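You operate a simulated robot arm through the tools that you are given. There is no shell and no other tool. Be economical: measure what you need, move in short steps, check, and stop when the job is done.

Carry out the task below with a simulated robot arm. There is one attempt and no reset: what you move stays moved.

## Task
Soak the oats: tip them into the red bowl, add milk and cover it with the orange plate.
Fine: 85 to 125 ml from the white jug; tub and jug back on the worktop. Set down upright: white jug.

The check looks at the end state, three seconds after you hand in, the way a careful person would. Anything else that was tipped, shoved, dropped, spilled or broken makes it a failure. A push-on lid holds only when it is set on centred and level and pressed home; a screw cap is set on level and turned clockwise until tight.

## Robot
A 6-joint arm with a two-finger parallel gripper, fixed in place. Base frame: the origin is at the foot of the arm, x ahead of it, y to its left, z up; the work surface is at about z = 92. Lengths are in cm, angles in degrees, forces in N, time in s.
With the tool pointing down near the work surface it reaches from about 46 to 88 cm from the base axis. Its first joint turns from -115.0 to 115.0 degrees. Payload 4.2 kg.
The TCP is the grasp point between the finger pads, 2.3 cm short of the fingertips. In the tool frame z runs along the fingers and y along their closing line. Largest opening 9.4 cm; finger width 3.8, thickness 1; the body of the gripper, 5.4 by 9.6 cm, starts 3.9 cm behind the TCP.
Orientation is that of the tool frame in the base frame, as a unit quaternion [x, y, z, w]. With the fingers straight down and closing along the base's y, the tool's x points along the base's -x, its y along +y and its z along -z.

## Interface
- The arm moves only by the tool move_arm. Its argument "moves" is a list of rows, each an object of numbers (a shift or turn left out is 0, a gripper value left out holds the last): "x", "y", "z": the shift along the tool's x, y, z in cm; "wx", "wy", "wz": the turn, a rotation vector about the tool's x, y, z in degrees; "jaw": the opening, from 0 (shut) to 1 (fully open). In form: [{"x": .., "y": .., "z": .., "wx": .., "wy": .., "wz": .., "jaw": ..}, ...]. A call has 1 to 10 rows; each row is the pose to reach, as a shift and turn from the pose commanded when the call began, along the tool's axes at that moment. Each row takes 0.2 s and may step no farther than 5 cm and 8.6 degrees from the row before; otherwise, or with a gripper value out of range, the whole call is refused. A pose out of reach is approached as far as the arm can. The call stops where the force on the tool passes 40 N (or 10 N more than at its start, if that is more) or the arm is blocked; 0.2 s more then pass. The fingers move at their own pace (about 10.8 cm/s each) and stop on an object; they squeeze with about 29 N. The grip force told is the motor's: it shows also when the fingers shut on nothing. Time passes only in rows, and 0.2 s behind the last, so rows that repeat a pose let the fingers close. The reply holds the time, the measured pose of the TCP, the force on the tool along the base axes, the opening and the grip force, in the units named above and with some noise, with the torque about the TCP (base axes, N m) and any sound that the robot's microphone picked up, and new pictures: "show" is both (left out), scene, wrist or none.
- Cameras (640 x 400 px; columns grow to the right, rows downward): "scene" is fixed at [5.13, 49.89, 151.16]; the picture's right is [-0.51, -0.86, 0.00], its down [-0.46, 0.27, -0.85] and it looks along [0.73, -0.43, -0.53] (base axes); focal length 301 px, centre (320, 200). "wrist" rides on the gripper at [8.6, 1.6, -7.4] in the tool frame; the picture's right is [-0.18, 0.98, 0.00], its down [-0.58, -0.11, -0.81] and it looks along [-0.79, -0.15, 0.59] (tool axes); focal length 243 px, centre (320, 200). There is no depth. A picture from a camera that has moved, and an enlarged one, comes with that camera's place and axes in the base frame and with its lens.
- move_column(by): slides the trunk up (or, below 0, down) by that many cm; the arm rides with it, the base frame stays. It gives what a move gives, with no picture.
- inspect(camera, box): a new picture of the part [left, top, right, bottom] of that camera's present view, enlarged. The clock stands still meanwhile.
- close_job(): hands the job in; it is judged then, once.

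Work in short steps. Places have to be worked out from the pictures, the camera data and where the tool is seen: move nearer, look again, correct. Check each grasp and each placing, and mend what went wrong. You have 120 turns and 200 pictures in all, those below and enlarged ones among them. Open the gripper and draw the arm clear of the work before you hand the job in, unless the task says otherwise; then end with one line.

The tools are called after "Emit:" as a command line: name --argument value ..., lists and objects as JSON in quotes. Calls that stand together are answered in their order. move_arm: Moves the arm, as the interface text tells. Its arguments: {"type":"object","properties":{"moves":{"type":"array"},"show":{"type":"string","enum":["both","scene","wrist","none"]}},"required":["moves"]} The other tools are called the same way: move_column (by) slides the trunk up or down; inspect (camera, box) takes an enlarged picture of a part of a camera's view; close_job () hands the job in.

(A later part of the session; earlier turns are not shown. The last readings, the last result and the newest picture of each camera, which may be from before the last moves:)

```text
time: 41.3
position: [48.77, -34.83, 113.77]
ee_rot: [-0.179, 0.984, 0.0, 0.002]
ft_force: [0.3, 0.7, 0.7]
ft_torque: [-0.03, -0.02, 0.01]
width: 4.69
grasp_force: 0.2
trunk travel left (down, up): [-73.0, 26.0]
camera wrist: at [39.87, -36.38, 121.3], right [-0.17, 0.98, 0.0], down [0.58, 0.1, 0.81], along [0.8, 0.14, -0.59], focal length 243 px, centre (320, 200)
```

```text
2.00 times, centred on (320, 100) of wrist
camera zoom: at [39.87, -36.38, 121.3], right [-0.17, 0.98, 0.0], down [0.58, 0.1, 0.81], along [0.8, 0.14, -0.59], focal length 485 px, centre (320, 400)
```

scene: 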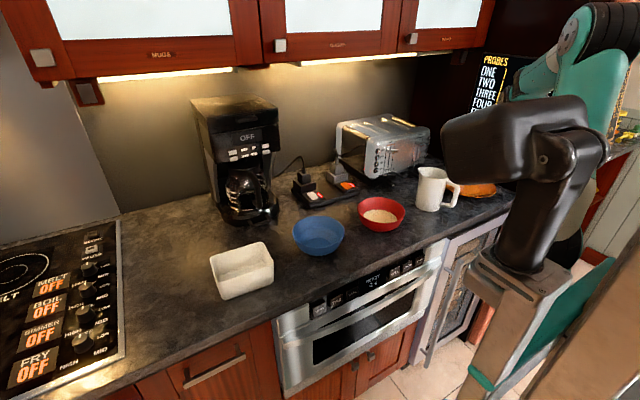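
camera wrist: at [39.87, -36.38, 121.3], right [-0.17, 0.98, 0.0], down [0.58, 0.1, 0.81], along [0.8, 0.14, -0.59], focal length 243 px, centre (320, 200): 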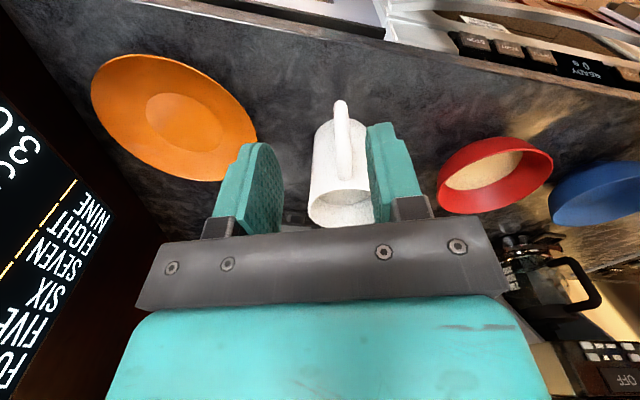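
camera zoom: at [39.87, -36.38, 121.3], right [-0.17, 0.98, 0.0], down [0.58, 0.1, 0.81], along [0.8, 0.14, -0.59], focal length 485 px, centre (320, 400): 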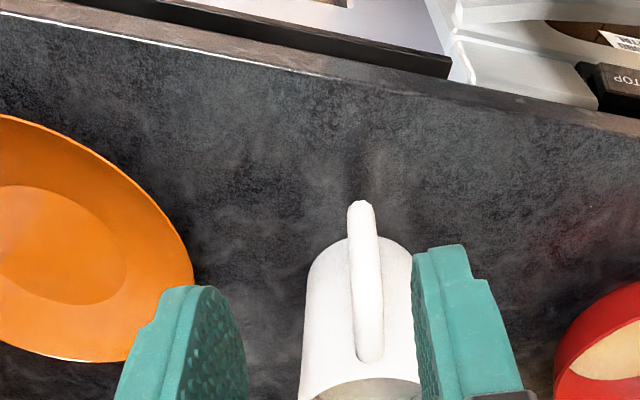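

The tool lines up with the handle plane; the handle bar is at about (56, −31.3), about 1.8 cm thick. I'll tilt the tool 45° with fingers forward and down, and approach from behind.

Emit:
move_arm --moves '[{"wy": -7.5}, {"wy": -15}, {"x": -0.7, "y": 0.2, "z": 2, "wy": -22.5}, {"x": -1.4, "y": 0.4, "z": 4, "wy": -30}, {"x": -2.2, "y": 0.6, "z": 6, "wy": -37.5}, {"x": -2.94, "y": 0.86, "z": 8, "wy": -45}, {"x": -2.94, "y": 0.86, "z": 8, "wy": -45}]'

Emit:
inspect --camera "scene" --box '[360, 130, 520, 230]'

```text
time: 42.9
position: [51.11, -33.04, 105.9]
ee_rot: [-0.165, 0.908, 0.068, 0.379]
ft_force: [0.3, 0.6, -1.2]
ft_torque: [0.0, -0.02, -0.04]
width: 4.69
grasp_force: 0.0
trunk travel left (down, up): [-73.0, 26.0]
camera wrist: at [39.86, -35.42, 104.93], right [-0.22, 0.97, 0.13], down [-0.12, -0.16, 0.98], along [0.97, 0.2, 0.15], focal length 243 px, centre (320, 200)
```

scene: 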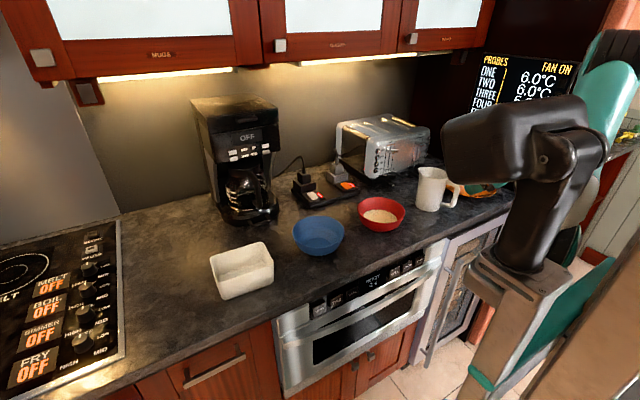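
wrist: 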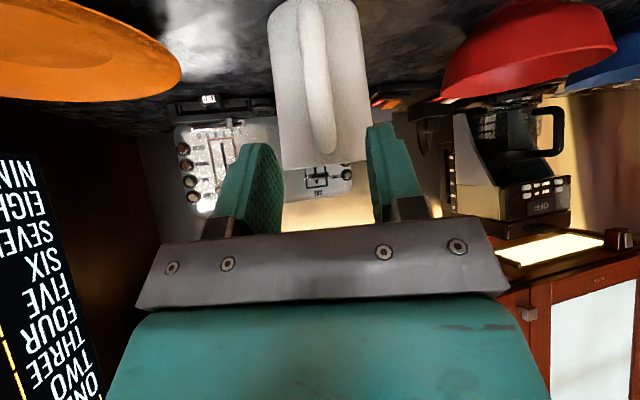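

```text
4.00 times, centred on (440, 180) of scene
camera zoom: at [5.13, 49.89, 151.16], right [-0.51, -0.86, 0.0], down [-0.46, 0.27, -0.85], along [0.73, -0.43, -0.53], focal length 1203 px, centre (-160, 280)
```

zoom: 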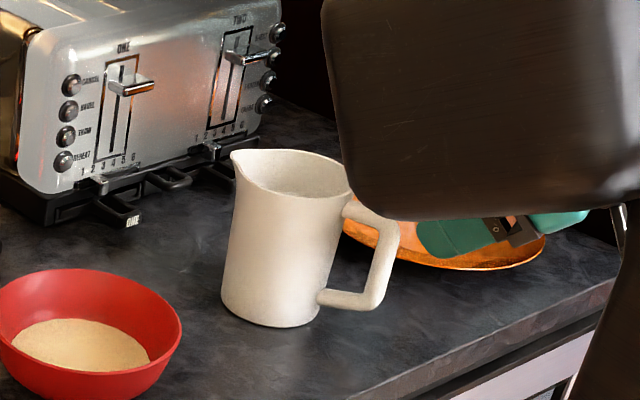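

The handle is centred between the fingers in the wrist view. I'll advance along the tool axis so the pads straddle the bar at z≈99.3.

Emit:
move_arm --moves '[{"x": 1.17, "z": 2}, {"x": 1.17, "z": 4}, {"x": 1.17, "z": 6}, {"x": 1.17, "z": 7.7}, {"x": 1.17, "z": 7.7}]'

Emit:
inspect --camera "scene" --box '[360, 130, 520, 230]'

```text
time: 44.1
position: [55.66, -31.38, 99.49]
ee_rot: [-0.165, 0.908, 0.068, 0.378]
ft_force: [-0.2, 0.3, -0.4]
ft_torque: [0.01, 0.05, 0.03]
width: 4.68
grasp_force: 0.0
trunk travel left (down, up): [-73.0, 26.0]
camera wrist: at [44.19, -33.8, 98.68], right [-0.22, 0.97, 0.13], down [-0.11, -0.16, 0.98], along [0.97, 0.21, 0.15], focal length 243 px, centre (320, 200)
```

scene: 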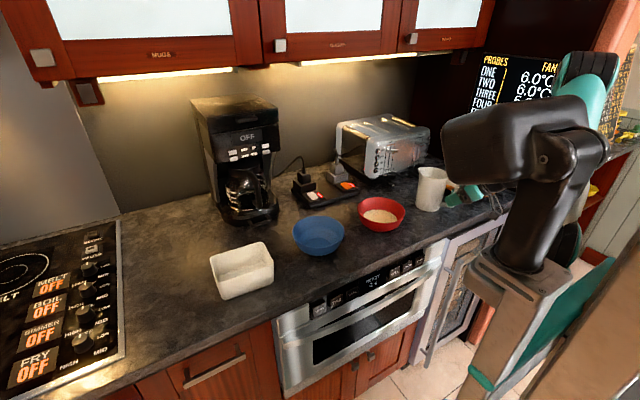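
wrist: 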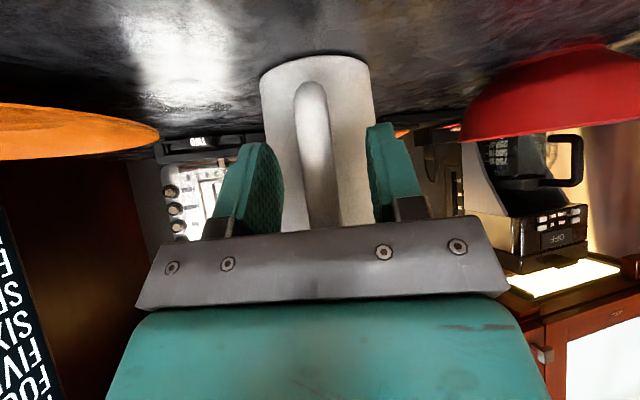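

```text
4.00 times, centred on (440, 180) of scene
camera zoom: at [5.13, 49.89, 151.16], right [-0.51, -0.86, 0.0], down [-0.46, 0.27, -0.85], along [0.73, -0.43, -0.53], focal length 1203 px, centre (-160, 280)
```

zoom: 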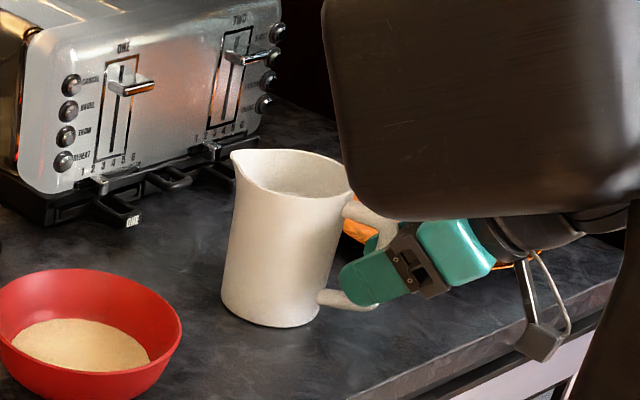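

The fingers straddle the handle bar. Closing.

Emit:
move_arm --moves '[{"jaw": 0.3}, {"jaw": 0}, {"jaw": 0}, {"jaw": 0}]'

Emit:
inspect --camera "scene" --box '[360, 130, 520, 230]'

```text
time: 45.1
position: [55.62, -31.41, 99.39]
ee_rot: [-0.166, 0.908, 0.068, 0.378]
ft_force: [0.3, 0.4, -0.6]
ft_torque: [0.19, 0.03, 0.01]
width: 1.56
grasp_force: 29.2
trunk travel left (down, up): [-73.0, 26.0]
camera wrist: at [44.18, -33.8, 98.69], right [-0.22, 0.97, 0.13], down [-0.11, -0.16, 0.98], along [0.97, 0.21, 0.15], focal length 243 px, centre (320, 200)
```

scene: 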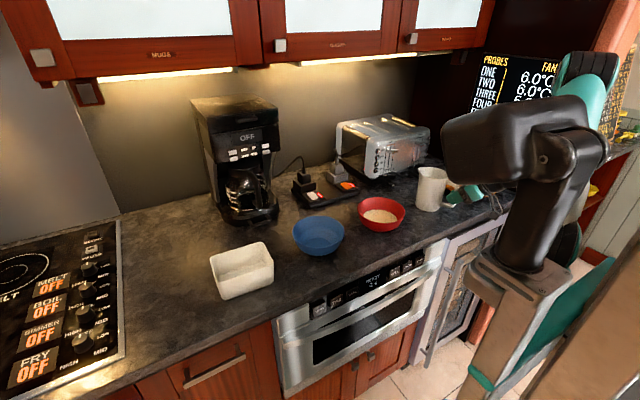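
wrist: 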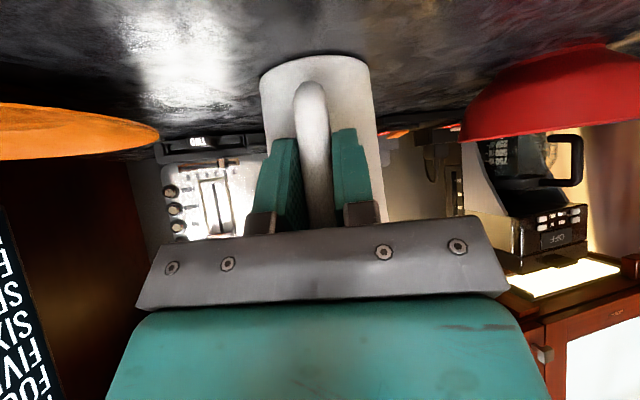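

```text
4.00 times, centred on (440, 180) of scene
camera zoom: at [5.13, 49.89, 151.16], right [-0.51, -0.86, 0.0], down [-0.46, 0.27, -0.85], along [0.73, -0.43, -0.53], focal length 1203 px, centre (-160, 280)
```

zoom: 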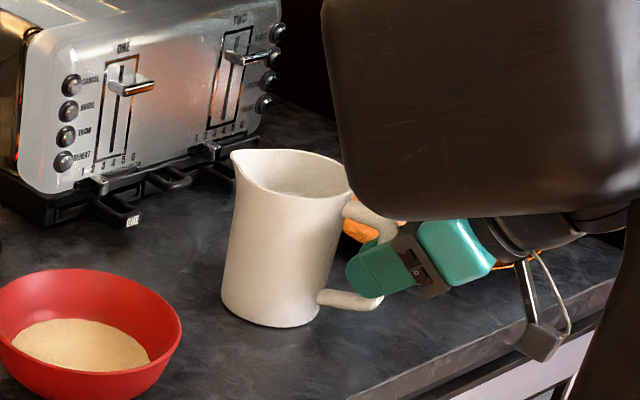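

Gripped at 1.56 cm. I'll lift 2 cm and check the force and whether the jug tips.

Emit:
move_arm --moves '[{"x": -0.35, "z": -0.35}, {"x": -0.7, "z": -0.7}, {"x": -1.41, "z": -1.41}, {"x": -1.41, "z": -1.41}, {"x": -1.41, "z": -1.41}, {"x": -1.41, "z": -1.41}, {"x": -1.41, "z": -1.41}]' --show "wrist"

Emit:
inspect --camera "scene" --box '[360, 130, 520, 230]'

```text
time: 46.7
position: [55.53, -31.34, 101.53]
ee_rot: [-0.167, 0.908, 0.069, 0.379]
ft_force: [0.4, 0.2, -6.1]
ft_torque: [-0.09, 0.39, -0.01]
width: 1.59
grasp_force: 29.4
trunk travel left (down, up): [-73.0, 26.0]
camera wrist: at [44.18, -33.82, 100.71], right [-0.22, 0.97, 0.13], down [-0.11, -0.16, 0.98], along [0.97, 0.21, 0.15], focal length 243 px, centre (320, 200)
```

wrist: 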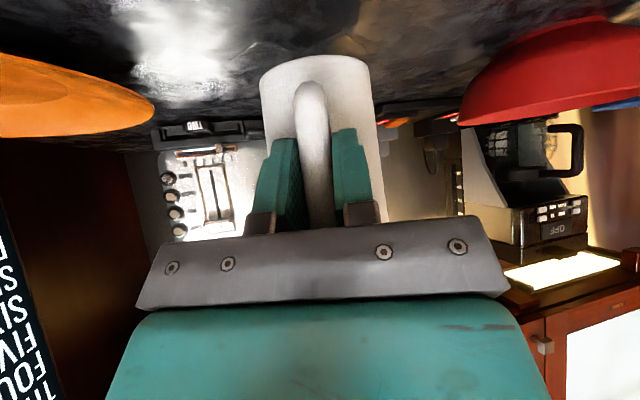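

```text
4.00 times, centred on (440, 180) of scene
camera zoom: at [5.13, 49.89, 151.16], right [-0.51, -0.86, 0.0], down [-0.46, 0.27, -0.85], along [0.73, -0.43, -0.53], focal length 1203 px, centre (-160, 280)
```

zoom: 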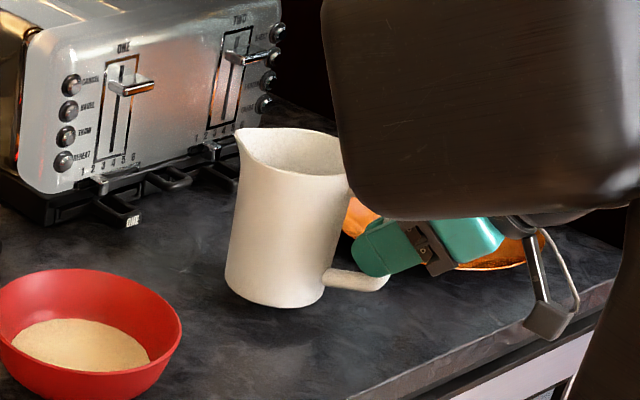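

The jug is held firmly: about 6 N, no slip. I'll try to see the milk level inside.

Emit:
inspect --camera "scene" --box '[410, 155, 458, 185]'

Emit:
move_arm --moves '[{"z": 0}]' --show "none"

```text
13.33 times, centred on (434, 170) of scene
camera zoom: at [5.13, 49.89, 151.16], right [-0.51, -0.86, 0.0], down [-0.46, 0.27, -0.85], along [0.73, -0.43, -0.53], focal length 4009 px, centre (-1200, 600)
```

zoom: 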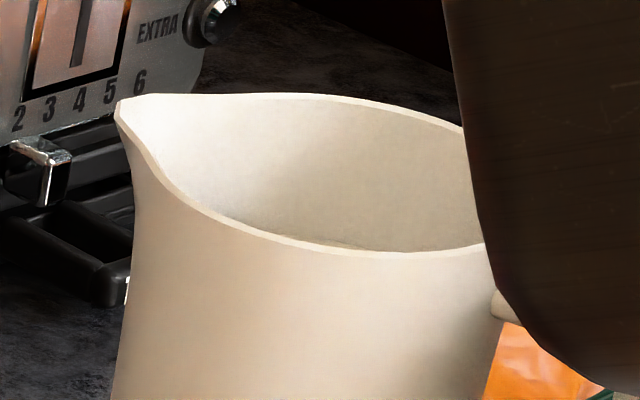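

```text
time: 47.1
position: [55.49, -31.43, 101.55]
ee_rot: [-0.166, 0.908, 0.069, 0.378]
ft_force: [0.6, -0.3, -6.2]
ft_torque: [-0.17, 0.41, 0.0]
width: 1.6
grasp_force: 29.4
trunk travel left (down, up): [-73.0, 26.0]
```

Milk isn't visible at this slant, so I'll meter by weight and torque plus tilt geometry. Next I'll raise the jug level and yaw the spout to about 60° azimuth, behind the bowl.

Emit:
move_arm --moves '[{"x": -2, "z": -2}, {"x": -4.5, "z": -4.5}, {"x": -7, "z": -7}, {"x": -8.13, "z": -8.13}, {"x": -8.5, "y": 2, "z": -7.8, "wx": -4.7, "wz": -4.7}, {"x": -8.8, "y": 4, "z": -7.5, "wx": -9.4, "wz": -9.4}, {"x": -9.1, "y": 6, "z": -7.1, "wx": -14, "wz": -14}, {"x": -9.4, "y": 8, "z": -6.8, "wx": -18.7, "wz": -18.7}, {"x": -9.77, "y": 9.92, "z": -6.49, "wx": -23.4, "wz": -23.4}, {"x": -9.77, "y": 9.92, "z": -6.49, "wx": -27.9, "wz": -27.9}]'

Emit:
inspect --camera "scene" --box '[340, 110, 500, 230]'

```text
time: 49.3
position: [54.09, -21.22, 113.08]
ee_rot: [-0.464, 0.799, 0.191, 0.333]
ft_force: [0.5, 0.4, -5.4]
ft_torque: [-0.38, 0.24, 0.04]
width: 1.56
grasp_force: 29.2
trunk travel left (down, up): [-73.0, 26.0]
camera wrist: at [46.91, -30.27, 112.24], right [-0.79, 0.6, 0.13], down [0.01, -0.19, 0.98], along [0.61, 0.78, 0.14], focal length 243 px, centre (320, 200)
```

scene: 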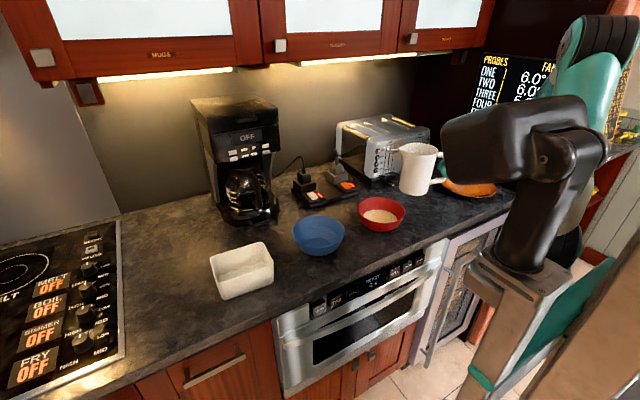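
wrist: 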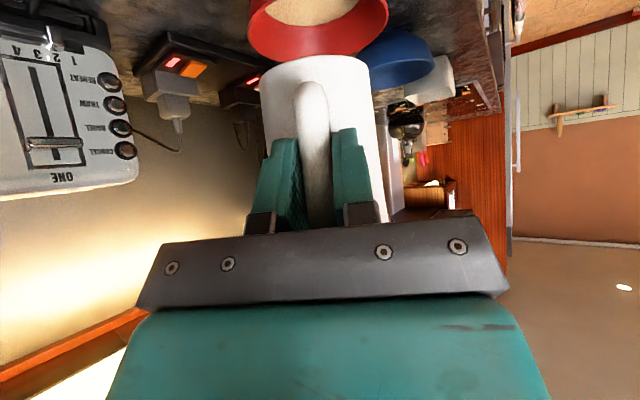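

```text
3.33 times, centred on (420, 170) of scene
camera zoom: at [5.13, 49.89, 151.16], right [-0.51, -0.86, 0.0], down [-0.46, 0.27, -0.85], along [0.73, -0.43, -0.53], focal length 1002 px, centre (-13, 300)
```

zoom: 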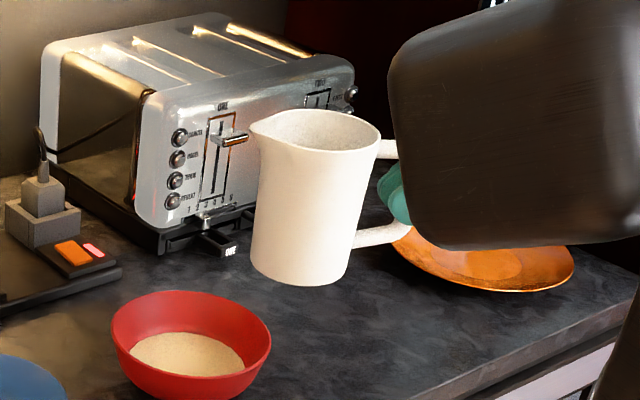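

The jug is level with its spout over the near side of the bowl. I'll take several still weight samples before pouring.

Emit:
move_arm --moves '[{"z": 0}, {"z": 0}]' --show "none"

Emit:
move_arm --moves '[{"z": 0}]' --show "none"

Emit:
move_arm --moves '[{"z": 0}]' --show "none"

Emit:
move_arm --moves '[{"z": 0}]' --show "none"

Emit:
move_arm --moves '[{"z": 0}]' --show "none"

Emit:
move_arm --moves '[{"z": 0}]' --show "none"

Emit:
move_arm --moves '[{"z": 0}]' --show "none"

Emit:
move_arm --moves '[{"z": 0}]' --show "none"

```text
time: 49.9
position: [54.16, -21.34, 112.92]
ee_rot: [-0.463, 0.799, 0.191, 0.332]
ft_force: [0.8, -0.1, -6.1]
ft_torque: [-0.36, 0.25, 0.0]
width: 1.59
grasp_force: 29.3
trunk travel left (down, up): [-73.0, 26.0]
```

```text
time: 50.3
position: [54.23, -21.34, 113.04]
ee_rot: [-0.463, 0.799, 0.191, 0.332]
ft_force: [-0.2, -0.4, -5.2]
ft_torque: [-0.37, 0.22, -0.02]
width: 1.58
grasp_force: 29.0
trunk travel left (down, up): [-73.0, 26.0]
```

```text
time: 50.7
position: [54.09, -21.37, 113.08]
ee_rot: [-0.462, 0.799, 0.191, 0.333]
ft_force: [-0.2, -0.6, -5.8]
ft_torque: [-0.32, 0.24, 0.02]
width: 1.55
grasp_force: 28.4
trunk travel left (down, up): [-73.0, 26.0]
```

```text
time: 51.1
position: [54.07, -21.36, 112.97]
ee_rot: [-0.462, 0.799, 0.191, 0.333]
ft_force: [0.6, -0.6, -7.0]
ft_torque: [-0.31, 0.26, -0.02]
width: 1.58
grasp_force: 29.4
trunk travel left (down, up): [-73.0, 26.0]
```

```text
time: 51.5
position: [54.21, -21.44, 113.06]
ee_rot: [-0.462, 0.8, 0.191, 0.332]
ft_force: [-0.5, -0.3, -6.3]
ft_torque: [-0.3, 0.22, 0.01]
width: 1.58
grasp_force: 29.1
trunk travel left (down, up): [-73.0, 26.0]
```

```text
time: 51.9
position: [54.2, -21.37, 113.03]
ee_rot: [-0.462, 0.8, 0.19, 0.333]
ft_force: [-0.1, 0.2, -6.4]
ft_torque: [-0.36, 0.26, 0.0]
width: 1.58
grasp_force: 29.1
trunk travel left (down, up): [-73.0, 26.0]
```

```text
time: 52.3
position: [54.11, -21.28, 112.95]
ee_rot: [-0.463, 0.799, 0.192, 0.332]
ft_force: [0.5, 0.1, -5.9]
ft_torque: [-0.34, 0.25, 0.0]
width: 1.56
grasp_force: 29.1
trunk travel left (down, up): [-73.0, 26.0]
```

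```text
time: 52.7
position: [54.16, -21.31, 113.08]
ee_rot: [-0.462, 0.8, 0.191, 0.333]
ft_force: [0.5, -0.3, -6.0]
ft_torque: [-0.33, 0.25, 0.06]
width: 1.59
grasp_force: 29.2
trunk travel left (down, up): [-73.0, 26.0]
```

Baseline: about 6.04 N and 0.418 N·m. I'll start tilting with the spout held over the near side of the bowl, going to 30° first.

Emit:
move_arm --moves '[{"x": 0.28, "z": -0.26, "wy": 5}, {"x": 0.56, "z": -0.52, "wy": 10}, {"x": 0.8, "z": -0.5, "wy": 15}, {"x": 1.03, "z": -0.46, "wy": 20}, {"x": 1.08, "z": -0.3, "wy": 25}, {"x": 1.12, "z": -0.13, "wy": 30}, {"x": 1.12, "z": -0.13, "wy": 30}]' --show "none"

Emit:
inspect --camera "scene" --box '[350, 130, 478, 226]'

```text
time: 54.3
position: [53.77, -22.08, 112.27]
ee_rot: [-0.495, 0.859, 0.064, 0.114]
ft_force: [-0.6, -0.3, -7.0]
ft_torque: [-0.27, 0.19, 0.0]
width: 1.62
grasp_force: 29.4
trunk travel left (down, up): [-73.0, 26.0]
```

```text
4.17 times, centred on (414, 178) of scene
camera zoom: at [5.13, 49.89, 151.16], right [-0.51, -0.86, 0.0], down [-0.46, 0.27, -0.85], along [0.73, -0.43, -0.53], focal length 1253 px, centre (-72, 292)
```

zoom: 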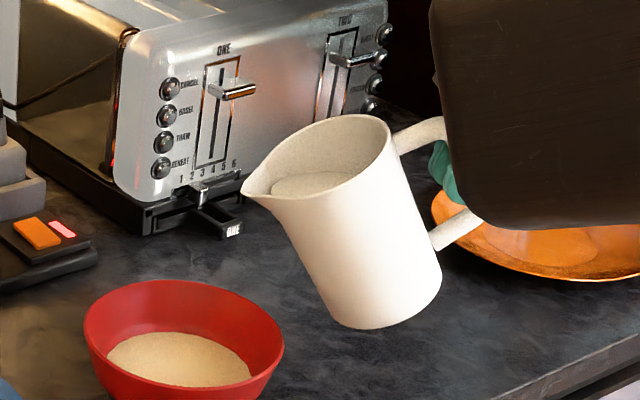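

Milk is visible now. Zooming in to judge the level relative to the spout.

Emit:
inspect --camera "scene" --box '[396, 152, 444, 182]'

```text
13.33 times, centred on (420, 167) of scene
camera zoom: at [5.13, 49.89, 151.16], right [-0.51, -0.86, 0.0], down [-0.46, 0.27, -0.85], along [0.73, -0.43, -0.53], focal length 4009 px, centre (-1013, 640)
```

zoom: 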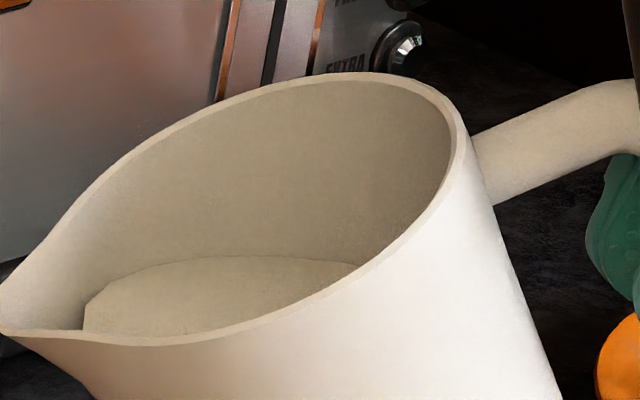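

The milk sits near the front wall, still below the spout. I'll tilt to 40° and look again.

Emit:
move_arm --moves '[{"x": -0.1, "z": 0.13, "wy": 2.5}, {"x": -0.19, "z": 0.26, "wy": 5}, {"x": -0.4, "z": 0.17, "wy": 7.5}, {"x": -0.64, "z": 0.07, "wy": 10}, {"x": -0.64, "z": 0.07, "wy": 10}]' --show "none"

Emit:
inspect --camera "scene" --box '[380, 150, 444, 190]'

```text
time: 55.5
position: [54.06, -21.51, 112.4]
ee_rot: [-0.501, 0.864, 0.021, 0.039]
ft_force: [0.6, -0.6, -5.4]
ft_torque: [-0.22, 0.12, 0.0]
width: 1.59
grasp_force: 28.7
trunk travel left (down, up): [-73.0, 26.0]
```

```text
10.00 times, centred on (412, 170) of scene
camera zoom: at [5.13, 49.89, 151.16], right [-0.51, -0.86, 0.0], down [-0.46, 0.27, -0.85], along [0.73, -0.43, -0.53], focal length 3007 px, centre (-600, 500)
```

zoom: 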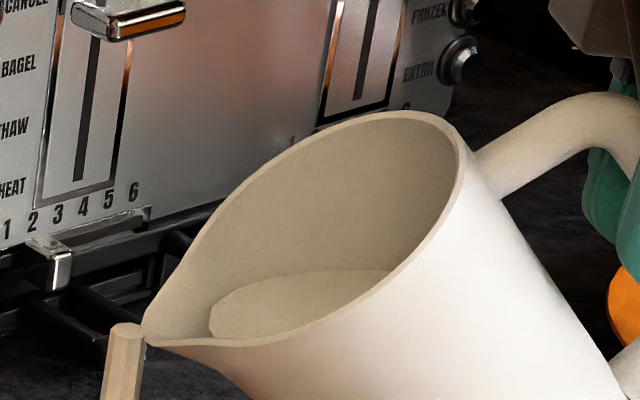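

A stream has started at 40°. Checking where it lands before any more time passes.

Emit:
inspect --camera "scene" --box '[340, 140, 468, 236]'

```text
4.17 times, centred on (404, 188) of scene
camera zoom: at [5.13, 49.89, 151.16], right [-0.51, -0.86, 0.0], down [-0.46, 0.27, -0.85], along [0.73, -0.43, -0.53], focal length 1253 px, centre (-30, 250)
```

zoom: 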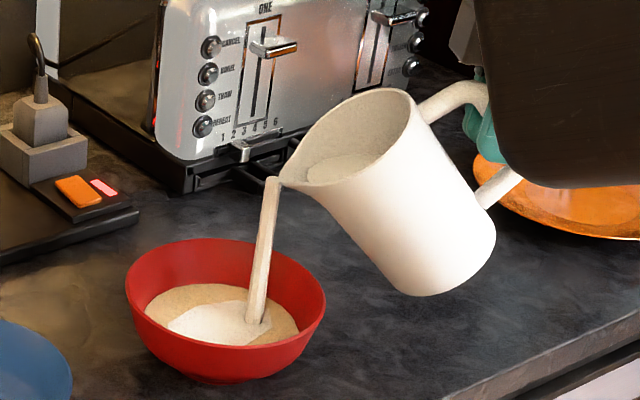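

The stream lands inside the bowl. I'll hold briefly and look at the flow.

Emit:
move_arm --moves '[{"z": 0}]' --show "none"

Emit:
inspect --camera "scene" --box '[340, 140, 468, 236]'

```text
time: 55.9
position: [54.0, -21.49, 112.39]
ee_rot: [-0.501, 0.865, 0.021, 0.039]
ft_force: [-1.0, -0.4, -6.3]
ft_torque: [-0.23, 0.14, -0.02]
width: 1.57
grasp_force: 28.7
trunk travel left (down, up): [-73.0, 26.0]
```

```text
4.17 times, centred on (404, 188) of scene
camera zoom: at [5.13, 49.89, 151.16], right [-0.51, -0.86, 0.0], down [-0.46, 0.27, -0.85], along [0.73, -0.43, -0.53], focal length 1253 px, centre (-30, 250)
```

zoom: 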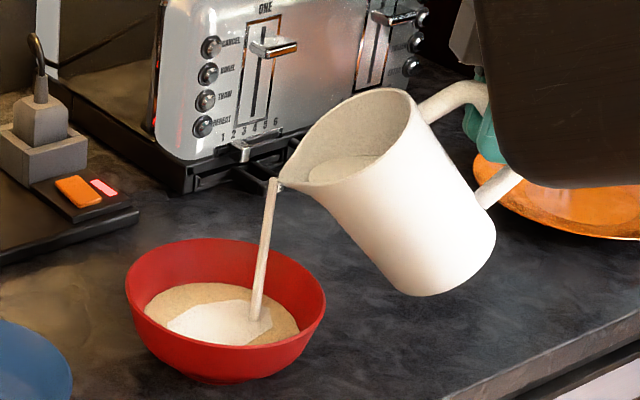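

The stream is thinning, so flow is governed by tilt. I'll let it settle and then judge the amount.

Emit:
move_arm --moves '[{"z": 0}, {"z": 0}, {"z": 0}, {"z": 0}, {"z": 0}]' --show "none"

Emit:
inspect --camera "scene" --box '[340, 140, 468, 236]'

```text
time: 57.1
position: [54.09, -21.49, 112.46]
ee_rot: [-0.5, 0.865, 0.021, 0.04]
ft_force: [0.5, 0.4, -6.2]
ft_torque: [-0.2, 0.13, 0.02]
width: 1.57
grasp_force: 29.1
trunk travel left (down, up): [-73.0, 26.0]
```

```text
4.17 times, centred on (404, 188) of scene
camera zoom: at [5.13, 49.89, 151.16], right [-0.51, -0.86, 0.0], down [-0.46, 0.27, -0.85], along [0.73, -0.43, -0.53], focal length 1253 px, centre (-30, 250)
```

zoom: 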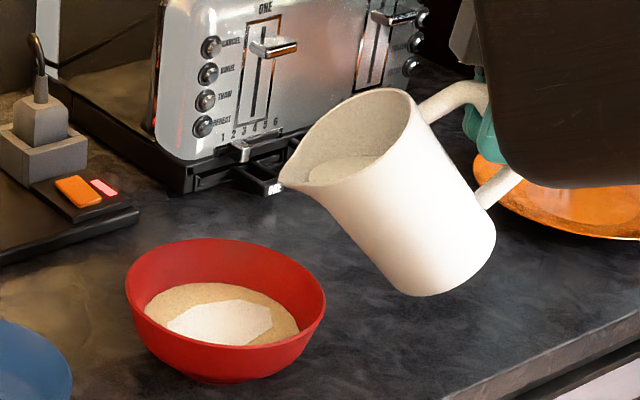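

Flow has stopped with the surface level with the spout tip. To meter, I'll return to the exact 30° pose and compare the milk surface with the earlier picture.

Emit:
move_arm --moves '[{"x": 0.32, "z": 0.02, "wy": -5}, {"x": 0.64, "z": 0.04, "wy": -10}, {"x": 0.64, "z": 0.04, "wy": -10}, {"x": 0.64, "z": 0.04, "wy": -10}, {"x": 0.64, "z": 0.04, "wy": -10}]' --show "none"

Emit:
inspect --camera "scene" --box '[396, 152, 444, 182]'

```text
time: 58.3
position: [53.75, -22.05, 112.32]
ee_rot: [-0.496, 0.859, 0.065, 0.115]
ft_force: [0.5, -0.2, -5.4]
ft_torque: [-0.26, 0.19, -0.03]
width: 1.58
grasp_force: 28.6
trunk travel left (down, up): [-73.0, 26.0]
```

```text
13.33 times, centred on (420, 167) of scene
camera zoom: at [5.13, 49.89, 151.16], right [-0.51, -0.86, 0.0], down [-0.46, 0.27, -0.85], along [0.73, -0.43, -0.53], focal length 4009 px, centre (-1013, 640)
```

zoom: 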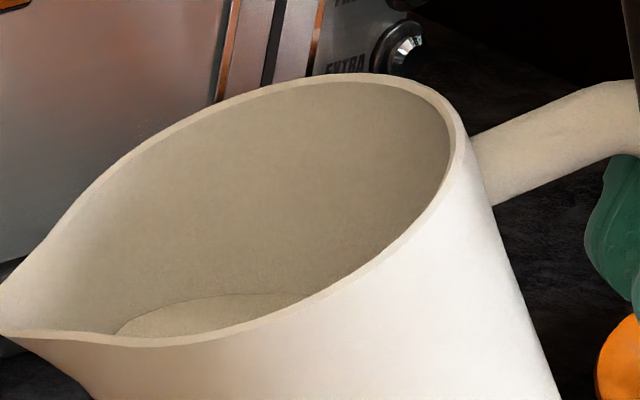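

Surface dropped about 37 px, or roughly 1.14 cm along the jug axis. I need the jug's radius to convert this, so I'll inspect the whole body.

Emit:
inspect --camera "scene" --box '[392, 150, 464, 210]'

Emit:
inspect --camera "scene" --box '[350, 190, 414, 236]'

```text
6.67 times, centred on (428, 180) of scene
camera zoom: at [5.13, 49.89, 151.16], right [-0.51, -0.86, 0.0], down [-0.46, 0.27, -0.85], along [0.73, -0.43, -0.53], focal length 2004 px, centre (-400, 333)
```

zoom: 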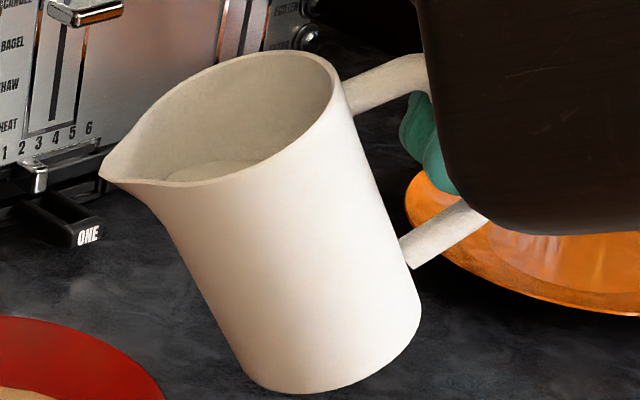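

```text
8.70 times, centred on (382, 213) of scene
camera zoom: at [5.13, 49.89, 151.16], right [-0.51, -0.86, 0.0], down [-0.46, 0.27, -0.85], along [0.73, -0.43, -0.53], focal length 2614 px, centre (-219, 87)
```

zoom: 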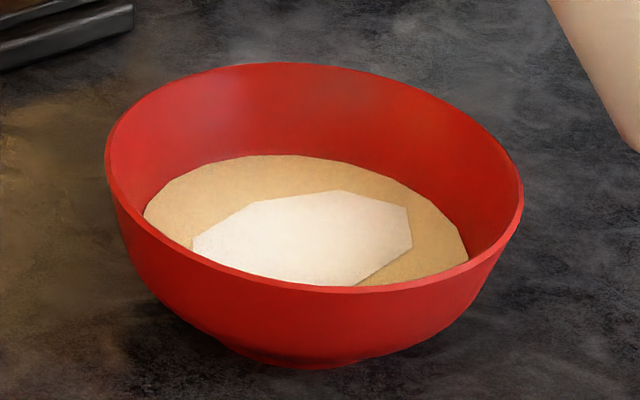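

Inner radius is about 4.25 cm, so roughly 64 ml has been poured, consistent with the tilt geometry at about 7.5 ml per degree. Tilting to about 43.3° should bring the total to about 103 ml.

Emit:
move_arm --moves '[{"x": -0.19, "z": 0.26, "wy": 5}, {"x": -0.64, "z": 0.07, "wy": 10}, {"x": -0.85, "z": -0.13, "wy": 11.7}, {"x": -1.07, "z": -0.33, "wy": 13.3}, {"x": -1.07, "z": -0.33, "wy": 13.3}]' --show "none"

Emit:
inspect --camera "scene" --box '[340, 140, 468, 236]'

Emit:
move_arm --moves '[{"z": 0}, {"z": 0}, {"z": 0}, {"z": 0}, {"z": 0}, {"z": 0}, {"z": 0}]' --show "none"

Emit:
inspect --camera "scene" --box '[340, 140, 468, 236]'

```text
time: 59.5
position: [54.16, -21.26, 112.82]
ee_rot: [-0.5, 0.866, 0.006, 0.015]
ft_force: [-0.6, 0.5, -5.1]
ft_torque: [-0.14, 0.12, 0.03]
width: 1.57
grasp_force: 29.1
trunk travel left (down, up): [-73.0, 26.0]
```

```text
4.17 times, centred on (404, 188) of scene
camera zoom: at [5.13, 49.89, 151.16], right [-0.51, -0.86, 0.0], down [-0.46, 0.27, -0.85], along [0.73, -0.43, -0.53], focal length 1253 px, centre (-30, 250)
```

zoom: 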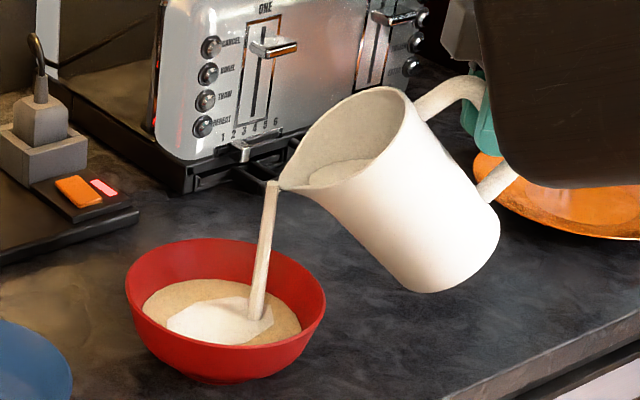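

```text
time: 61.1
position: [54.19, -21.28, 113.03]
ee_rot: [-0.5, 0.866, 0.007, 0.014]
ft_force: [-0.4, 0.4, -4.6]
ft_torque: [-0.2, 0.17, -0.01]
width: 1.58
grasp_force: 29.0
trunk travel left (down, up): [-73.0, 26.0]
```

```text
4.17 times, centred on (404, 188) of scene
camera zoom: at [5.13, 49.89, 151.16], right [-0.51, -0.86, 0.0], down [-0.46, 0.27, -0.85], along [0.73, -0.43, -0.53], focal length 1253 px, centre (-30, 250)
```

zoom: 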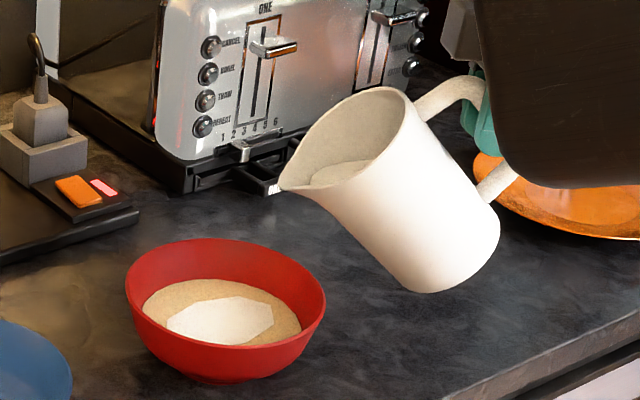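

Settled again. Returning to the 30° reference pose to measure the level.

Emit:
move_arm --moves '[{"x": 0.48, "z": 0.28, "wy": -6.6}, {"x": 0.966, "z": 0.568, "wy": -13.3}, {"x": 0.966, "z": 0.568, "wy": -13.3}, {"x": 0.966, "z": 0.568, "wy": -13.3}, {"x": 0.966, "z": 0.568, "wy": -13.3}]' --show "none"

Emit:
inspect --camera "scene" --box '[396, 152, 444, 182]'

```text
time: 62.3
position: [53.79, -22.1, 112.34]
ee_rot: [-0.496, 0.858, 0.065, 0.115]
ft_force: [0.0, -0.6, -5.0]
ft_torque: [-0.25, 0.19, -0.02]
width: 1.58
grasp_force: 29.1
trunk travel left (down, up): [-73.0, 26.0]
```

```text
13.33 times, centred on (420, 167) of scene
camera zoom: at [5.13, 49.89, 151.16], right [-0.51, -0.86, 0.0], down [-0.46, 0.27, -0.85], along [0.73, -0.43, -0.53], focal length 4009 px, centre (-1013, 640)
```

zoom: 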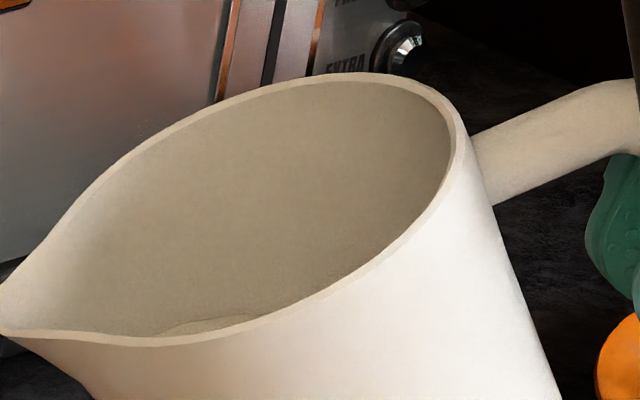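

Level shift totals about 56.5 px, so about 99 ml poured, within 85–125. I'll return to level and take weight samples to confirm.

Emit:
move_arm --moves '[{"x": -0.26, "z": -0.11, "wy": -7.5}, {"x": -0.52, "z": -0.22, "wy": -15}, {"x": -0.78, "z": -0.33, "wy": -22.5}, {"x": -1.035, "z": -0.447, "wy": -30}, {"x": -1.035, "z": -0.447, "wy": -30}, {"x": -1.035, "z": -0.447, "wy": -30}]' --show "none"

Emit:
move_arm --moves '[{"z": 0}]' --show "none"

Emit:
move_arm --moves '[{"z": 0}]' --show "none"

Emit:
move_arm --moves '[{"z": 0}]' --show "none"

Emit:
move_arm --moves '[{"z": 0}]' --show "none"

Emit:
move_arm --moves '[{"z": 0}]' --show "none"

Emit:
move_arm --moves '[{"z": 0}]' --show "none"

Emit:
move_arm --moves '[{"z": 0}]' --show "none"

```text
time: 63.7
position: [54.07, -21.3, 112.95]
ee_rot: [-0.463, 0.8, 0.191, 0.332]
ft_force: [-0.6, -0.5, -3.8]
ft_torque: [-0.33, 0.2, -0.01]
width: 1.6
grasp_force: 29.5
trunk travel left (down, up): [-73.0, 26.0]
```

```text
time: 64.1
position: [54.04, -21.37, 113.0]
ee_rot: [-0.462, 0.8, 0.191, 0.332]
ft_force: [0.4, -0.2, -5.7]
ft_torque: [-0.3, 0.19, 0.05]
width: 1.59
grasp_force: 29.6
trunk travel left (down, up): [-73.0, 26.0]
```

```text
time: 64.5
position: [54.22, -21.38, 113.03]
ee_rot: [-0.462, 0.799, 0.191, 0.333]
ft_force: [-1.0, 0.5, -4.7]
ft_torque: [-0.31, 0.18, -0.02]
width: 1.58
grasp_force: 28.4
trunk travel left (down, up): [-73.0, 26.0]
```

```text
time: 64.9
position: [54.16, -21.37, 113.13]
ee_rot: [-0.463, 0.799, 0.191, 0.333]
ft_force: [-0.1, 0.6, -5.8]
ft_torque: [-0.28, 0.21, -0.02]
width: 1.55
grasp_force: 28.9
trunk travel left (down, up): [-73.0, 26.0]
```

```text
time: 65.3
position: [54.24, -21.23, 112.99]
ee_rot: [-0.462, 0.8, 0.191, 0.332]
ft_force: [0.4, -0.4, -5.1]
ft_torque: [-0.3, 0.21, 0.04]
width: 1.57
grasp_force: 28.5
trunk travel left (down, up): [-73.0, 26.0]
```

```text
time: 65.7
position: [54.17, -21.37, 113.04]
ee_rot: [-0.463, 0.799, 0.191, 0.332]
ft_force: [0.4, -0.5, -5.2]
ft_torque: [-0.29, 0.16, -0.01]
width: 1.54
grasp_force: 28.1
trunk travel left (down, up): [-73.0, 26.0]
```

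```text
time: 66.1
position: [54.15, -21.4, 113.1]
ee_rot: [-0.463, 0.799, 0.191, 0.332]
ft_force: [0.3, 1.1, -5.5]
ft_torque: [-0.29, 0.21, 0.01]
width: 1.58
grasp_force: 29.1
trunk travel left (down, up): [-73.0, 26.0]
```

```text
time: 66.5
position: [54.22, -21.34, 113.07]
ee_rot: [-0.462, 0.8, 0.19, 0.333]
ft_force: [-0.1, 0.4, -4.9]
ft_torque: [-0.3, 0.19, 0.03]
width: 1.6
grasp_force: 29.4
trunk travel left (down, up): [-73.0, 26.0]
```

Weight diff suggests about 97 ml, torque about 85, and the image about 99, so the combined estimate is about 95. I'll add about 10 ml for margin by tilting once to 44.2°.

Emit:
move_arm --moves '[{"x": 0.42, "z": -0.39, "wy": 7.5}, {"x": 0.8, "z": -0.5, "wy": 15}, {"x": 1.06, "z": -0.38, "wy": 22.5}, {"x": 1.12, "z": -0.13, "wy": 30}, {"x": 0.85, "z": 0.05, "wy": 37}, {"x": -0.06, "z": 0.13, "wy": 44.2}, {"x": -0.06, "z": 0.13, "wy": 44.2}, {"x": -0.06, "z": 0.13, "wy": 44.2}, {"x": -0.06, "z": 0.13, "wy": 44.2}, {"x": -0.06, "z": 0.13, "wy": 44.2}]' --show "none"

Emit:
move_arm --moves '[{"z": 0}, {"z": 0}, {"z": 0}, {"z": 0}, {"z": 0}, {"z": 0}]' --show "none"

Emit:
inspect --camera "scene" --box '[340, 140, 468, 236]'

```text
time: 68.7
position: [54.2, -21.21, 113.02]
ee_rot: [-0.501, 0.865, 0.002, 0.008]
ft_force: [0.5, -0.2, -5.2]
ft_torque: [-0.2, 0.1, 0.01]
width: 1.58
grasp_force: 29.4
trunk travel left (down, up): [-73.0, 26.0]
```

```text
time: 70.1
position: [54.4, -21.19, 113.01]
ee_rot: [-0.5, 0.866, 0.002, 0.008]
ft_force: [-0.3, 0.5, -5.0]
ft_torque: [-0.15, 0.12, -0.01]
width: 1.58
grasp_force: 29.0
trunk travel left (down, up): [-73.0, 26.0]
```

```text
4.17 times, centred on (404, 188) of scene
camera zoom: at [5.13, 49.89, 151.16], right [-0.51, -0.86, 0.0], down [-0.46, 0.27, -0.85], along [0.73, -0.43, -0.53], focal length 1253 px, centre (-30, 250)
```

zoom: 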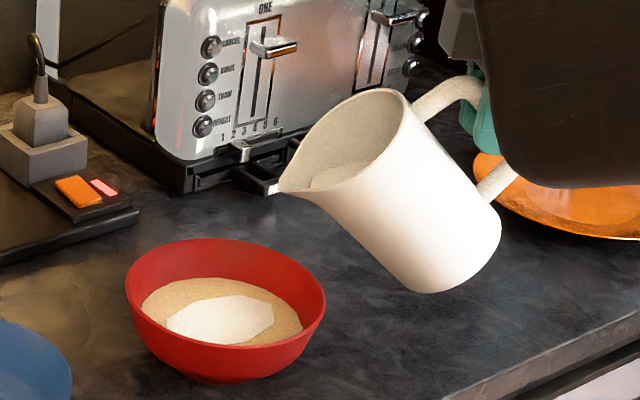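

About 105 ml is poured and the flow has stopped. Returning the jug to level.

Emit:
move_arm --moves '[{"wy": -7.5}, {"wy": -15}, {"wy": -22.5}, {"wy": -30}, {"wy": -37.5}, {"x": 0.134, "z": -0.05, "wy": -44.2}, {"x": 0.134, "z": -0.05, "wy": -44.2}]' --show "none"

```text
time: 71.7
position: [54.0, -21.29, 113.14]
ee_rot: [-0.463, 0.799, 0.192, 0.333]
ft_force: [-0.5, 0.2, -5.1]
ft_torque: [-0.27, 0.22, -0.04]
width: 1.59
grasp_force: 29.0
trunk travel left (down, up): [-73.0, 26.0]
```

Jug is level. I'll yaw and move back over its original spot, staying high.

Emit:
move_arm --moves '[{"x": 0.94, "y": -1.06, "z": -0.94, "wx": 4.65, "wz": 4.65}, {"x": 1.88, "y": -2.1, "z": -1.88, "wx": 9.3, "wz": 9.3}, {"x": 2.8, "y": -3.2, "z": -2.8, "wx": 13.95, "wz": 13.95}, {"x": 3.77, "y": -4.2, "z": -3.77, "wx": 18.6, "wz": 18.6}, {"x": 4.7, "y": -5.3, "z": -4.7, "wx": 23.25, "wz": 23.25}, {"x": 5.65, "y": -6.35, "z": -5.65, "wx": 27.9, "wz": 27.9}, {"x": 5.65, "y": -6.35, "z": -5.65, "wx": 27.9, "wz": 27.9}]' --show "scene"

```text
time: 73.3
position: [55.67, -31.36, 112.95]
ee_rot: [-0.165, 0.908, 0.068, 0.379]
ft_force: [0.2, -0.1, -5.1]
ft_torque: [-0.08, 0.36, 0.01]
width: 1.57
grasp_force: 28.8
trunk travel left (down, up): [-73.0, 26.0]
```

scene: 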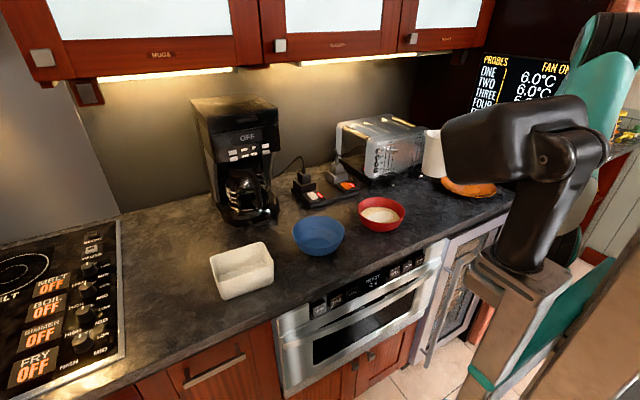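

Lowering straight down, slowing near contact at z≈99.4.

Emit:
move_arm --moves '[{"x": 2.1, "z": 2.1}, {"x": 4.6, "z": 4.6}, {"x": 7, "z": 7}, {"x": 8.6, "z": 8.6}, {"x": 9.1, "z": 9.1}, {"x": 9.35, "z": 9.35}, {"x": 9.55, "z": 9.55}, {"x": 9.55, "z": 9.55}]' --show "none"

Emit:
inspect --camera "scene" --box '[360, 130, 520, 230]'

```text
time: 75.1
position: [55.82, -31.42, 99.56]
ee_rot: [-0.165, 0.908, 0.068, 0.38]
ft_force: [-2.7, -2.5, 12.9]
ft_torque: [0.66, -0.62, -0.02]
width: 1.59
grasp_force: 29.1
trunk travel left (down, up): [-73.0, 26.0]
```

```text
4.00 times, centred on (440, 180) of scene
camera zoom: at [5.13, 49.89, 151.16], right [-0.51, -0.86, 0.0], down [-0.46, 0.27, -0.85], along [0.73, -0.43, -0.53], focal length 1203 px, centre (-160, 280)
```

zoom: 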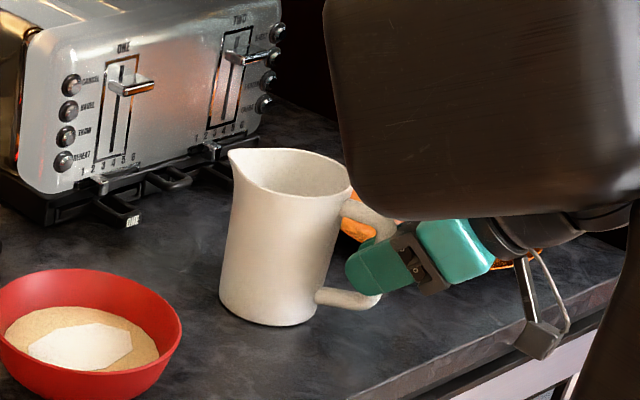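

Standing upright with firm contact. I'll ease, open and retreat along the tool axis.

Emit:
move_arm --moves '[{"x": -0.15, "z": -0.15}, {"x": -0.15, "z": -0.15, "jaw": 0.5}, {"x": -0.15, "z": -0.15}, {"x": -0.15, "z": -0.15}, {"z": -2.5}, {"z": -6}, {"z": -10}, {"z": -10}]'

Emit:
inspect --camera "scene" --box '[360, 130, 520, 230]'

```text
time: 76.9
position: [49.09, -33.86, 106.63]
ee_rot: [-0.165, 0.908, 0.068, 0.379]
ft_force: [0.6, 0.2, 0.3]
ft_torque: [-0.01, 0.07, -0.02]
width: 4.71
grasp_force: 0.0
trunk travel left (down, up): [-73.0, 26.0]
camera wrist: at [37.68, -36.3, 105.75], right [-0.22, 0.97, 0.13], down [-0.11, -0.16, 0.98], along [0.97, 0.21, 0.15], focal length 243 px, centre (320, 200)
```

scene: 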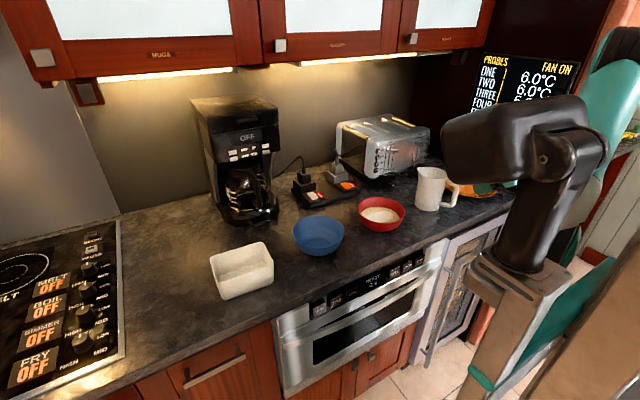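
wrist: 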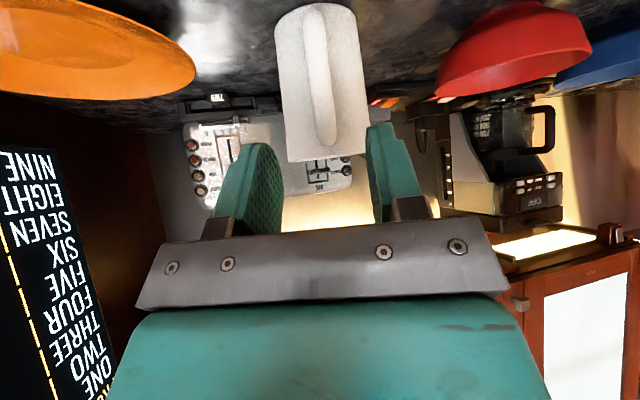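

```text
4.00 times, centred on (440, 180) of scene
camera zoom: at [5.13, 49.89, 151.16], right [-0.51, -0.86, 0.0], down [-0.46, 0.27, -0.85], along [0.73, -0.43, -0.53], focal length 1203 px, centre (-160, 280)
```

zoom: 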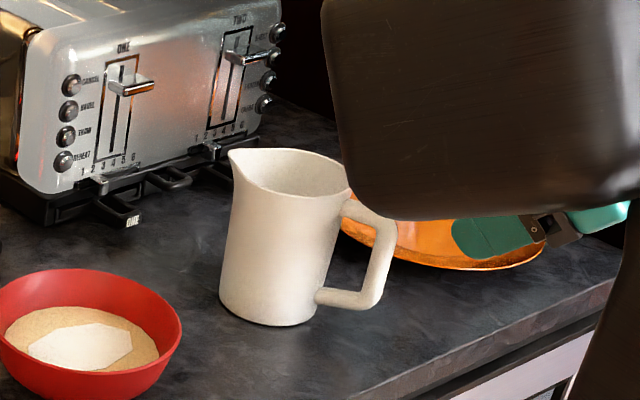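

The jug is placed upright. For the plate, I need its rim profile, so I'll move the low wrist camera in front of it for a near edge-on view.

Emit:
move_arm --moves '[{"x": 1.9, "y": -3.4, "z": 0.1}, {"x": 3.8, "y": -6.8, "z": 0.2}, {"x": 5.6, "y": -10.1, "z": 0.3}, {"x": 7.5, "y": -13.5, "z": 0.4}, {"x": 9.41, "y": -16.87, "z": 0.49}, {"x": 9.41, "y": -16.87, "z": 0.49}]' --show "wrist"

Emit:
inspect --camera "wrist" --box '[200, 60, 440, 210]'

```text
time: 78.3
position: [49.17, -51.98, 99.6]
ee_rot: [-0.165, 0.909, 0.068, 0.378]
ft_force: [0.2, 0.3, 0.1]
ft_torque: [-0.05, -0.04, -0.02]
width: 4.7
grasp_force: 0.0
trunk travel left (down, up): [-73.0, 26.0]
camera wrist: at [37.76, -54.35, 98.74], right [-0.22, 0.97, 0.13], down [-0.11, -0.16, 0.98], along [0.97, 0.21, 0.15], focal length 243 px, centre (320, 200)
```

wrist: 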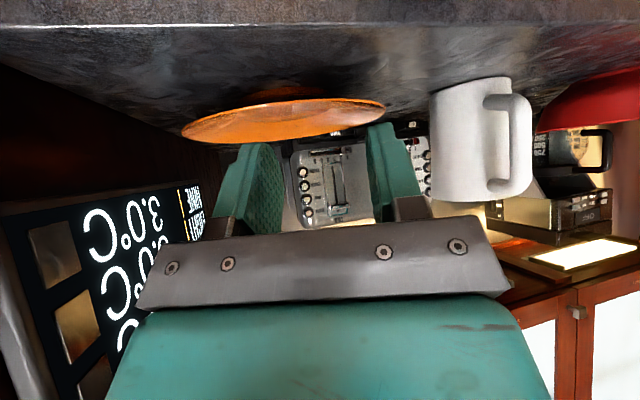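

```text
2.67 times, centred on (320, 135) of wrist
camera zoom: at [37.76, -54.35, 98.74], right [-0.22, 0.97, 0.13], down [-0.11, -0.16, 0.98], along [0.97, 0.21, 0.15], focal length 647 px, centre (320, 373)
```

zoom: 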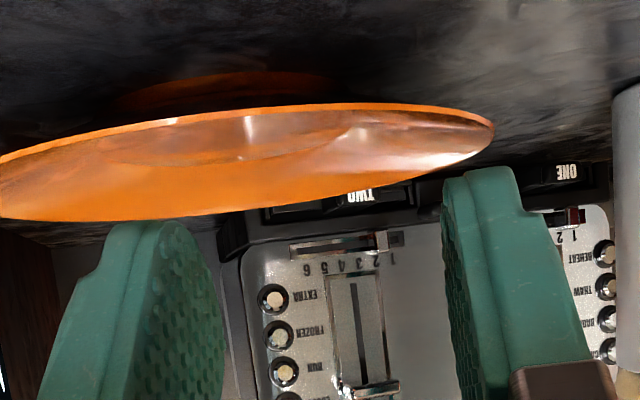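

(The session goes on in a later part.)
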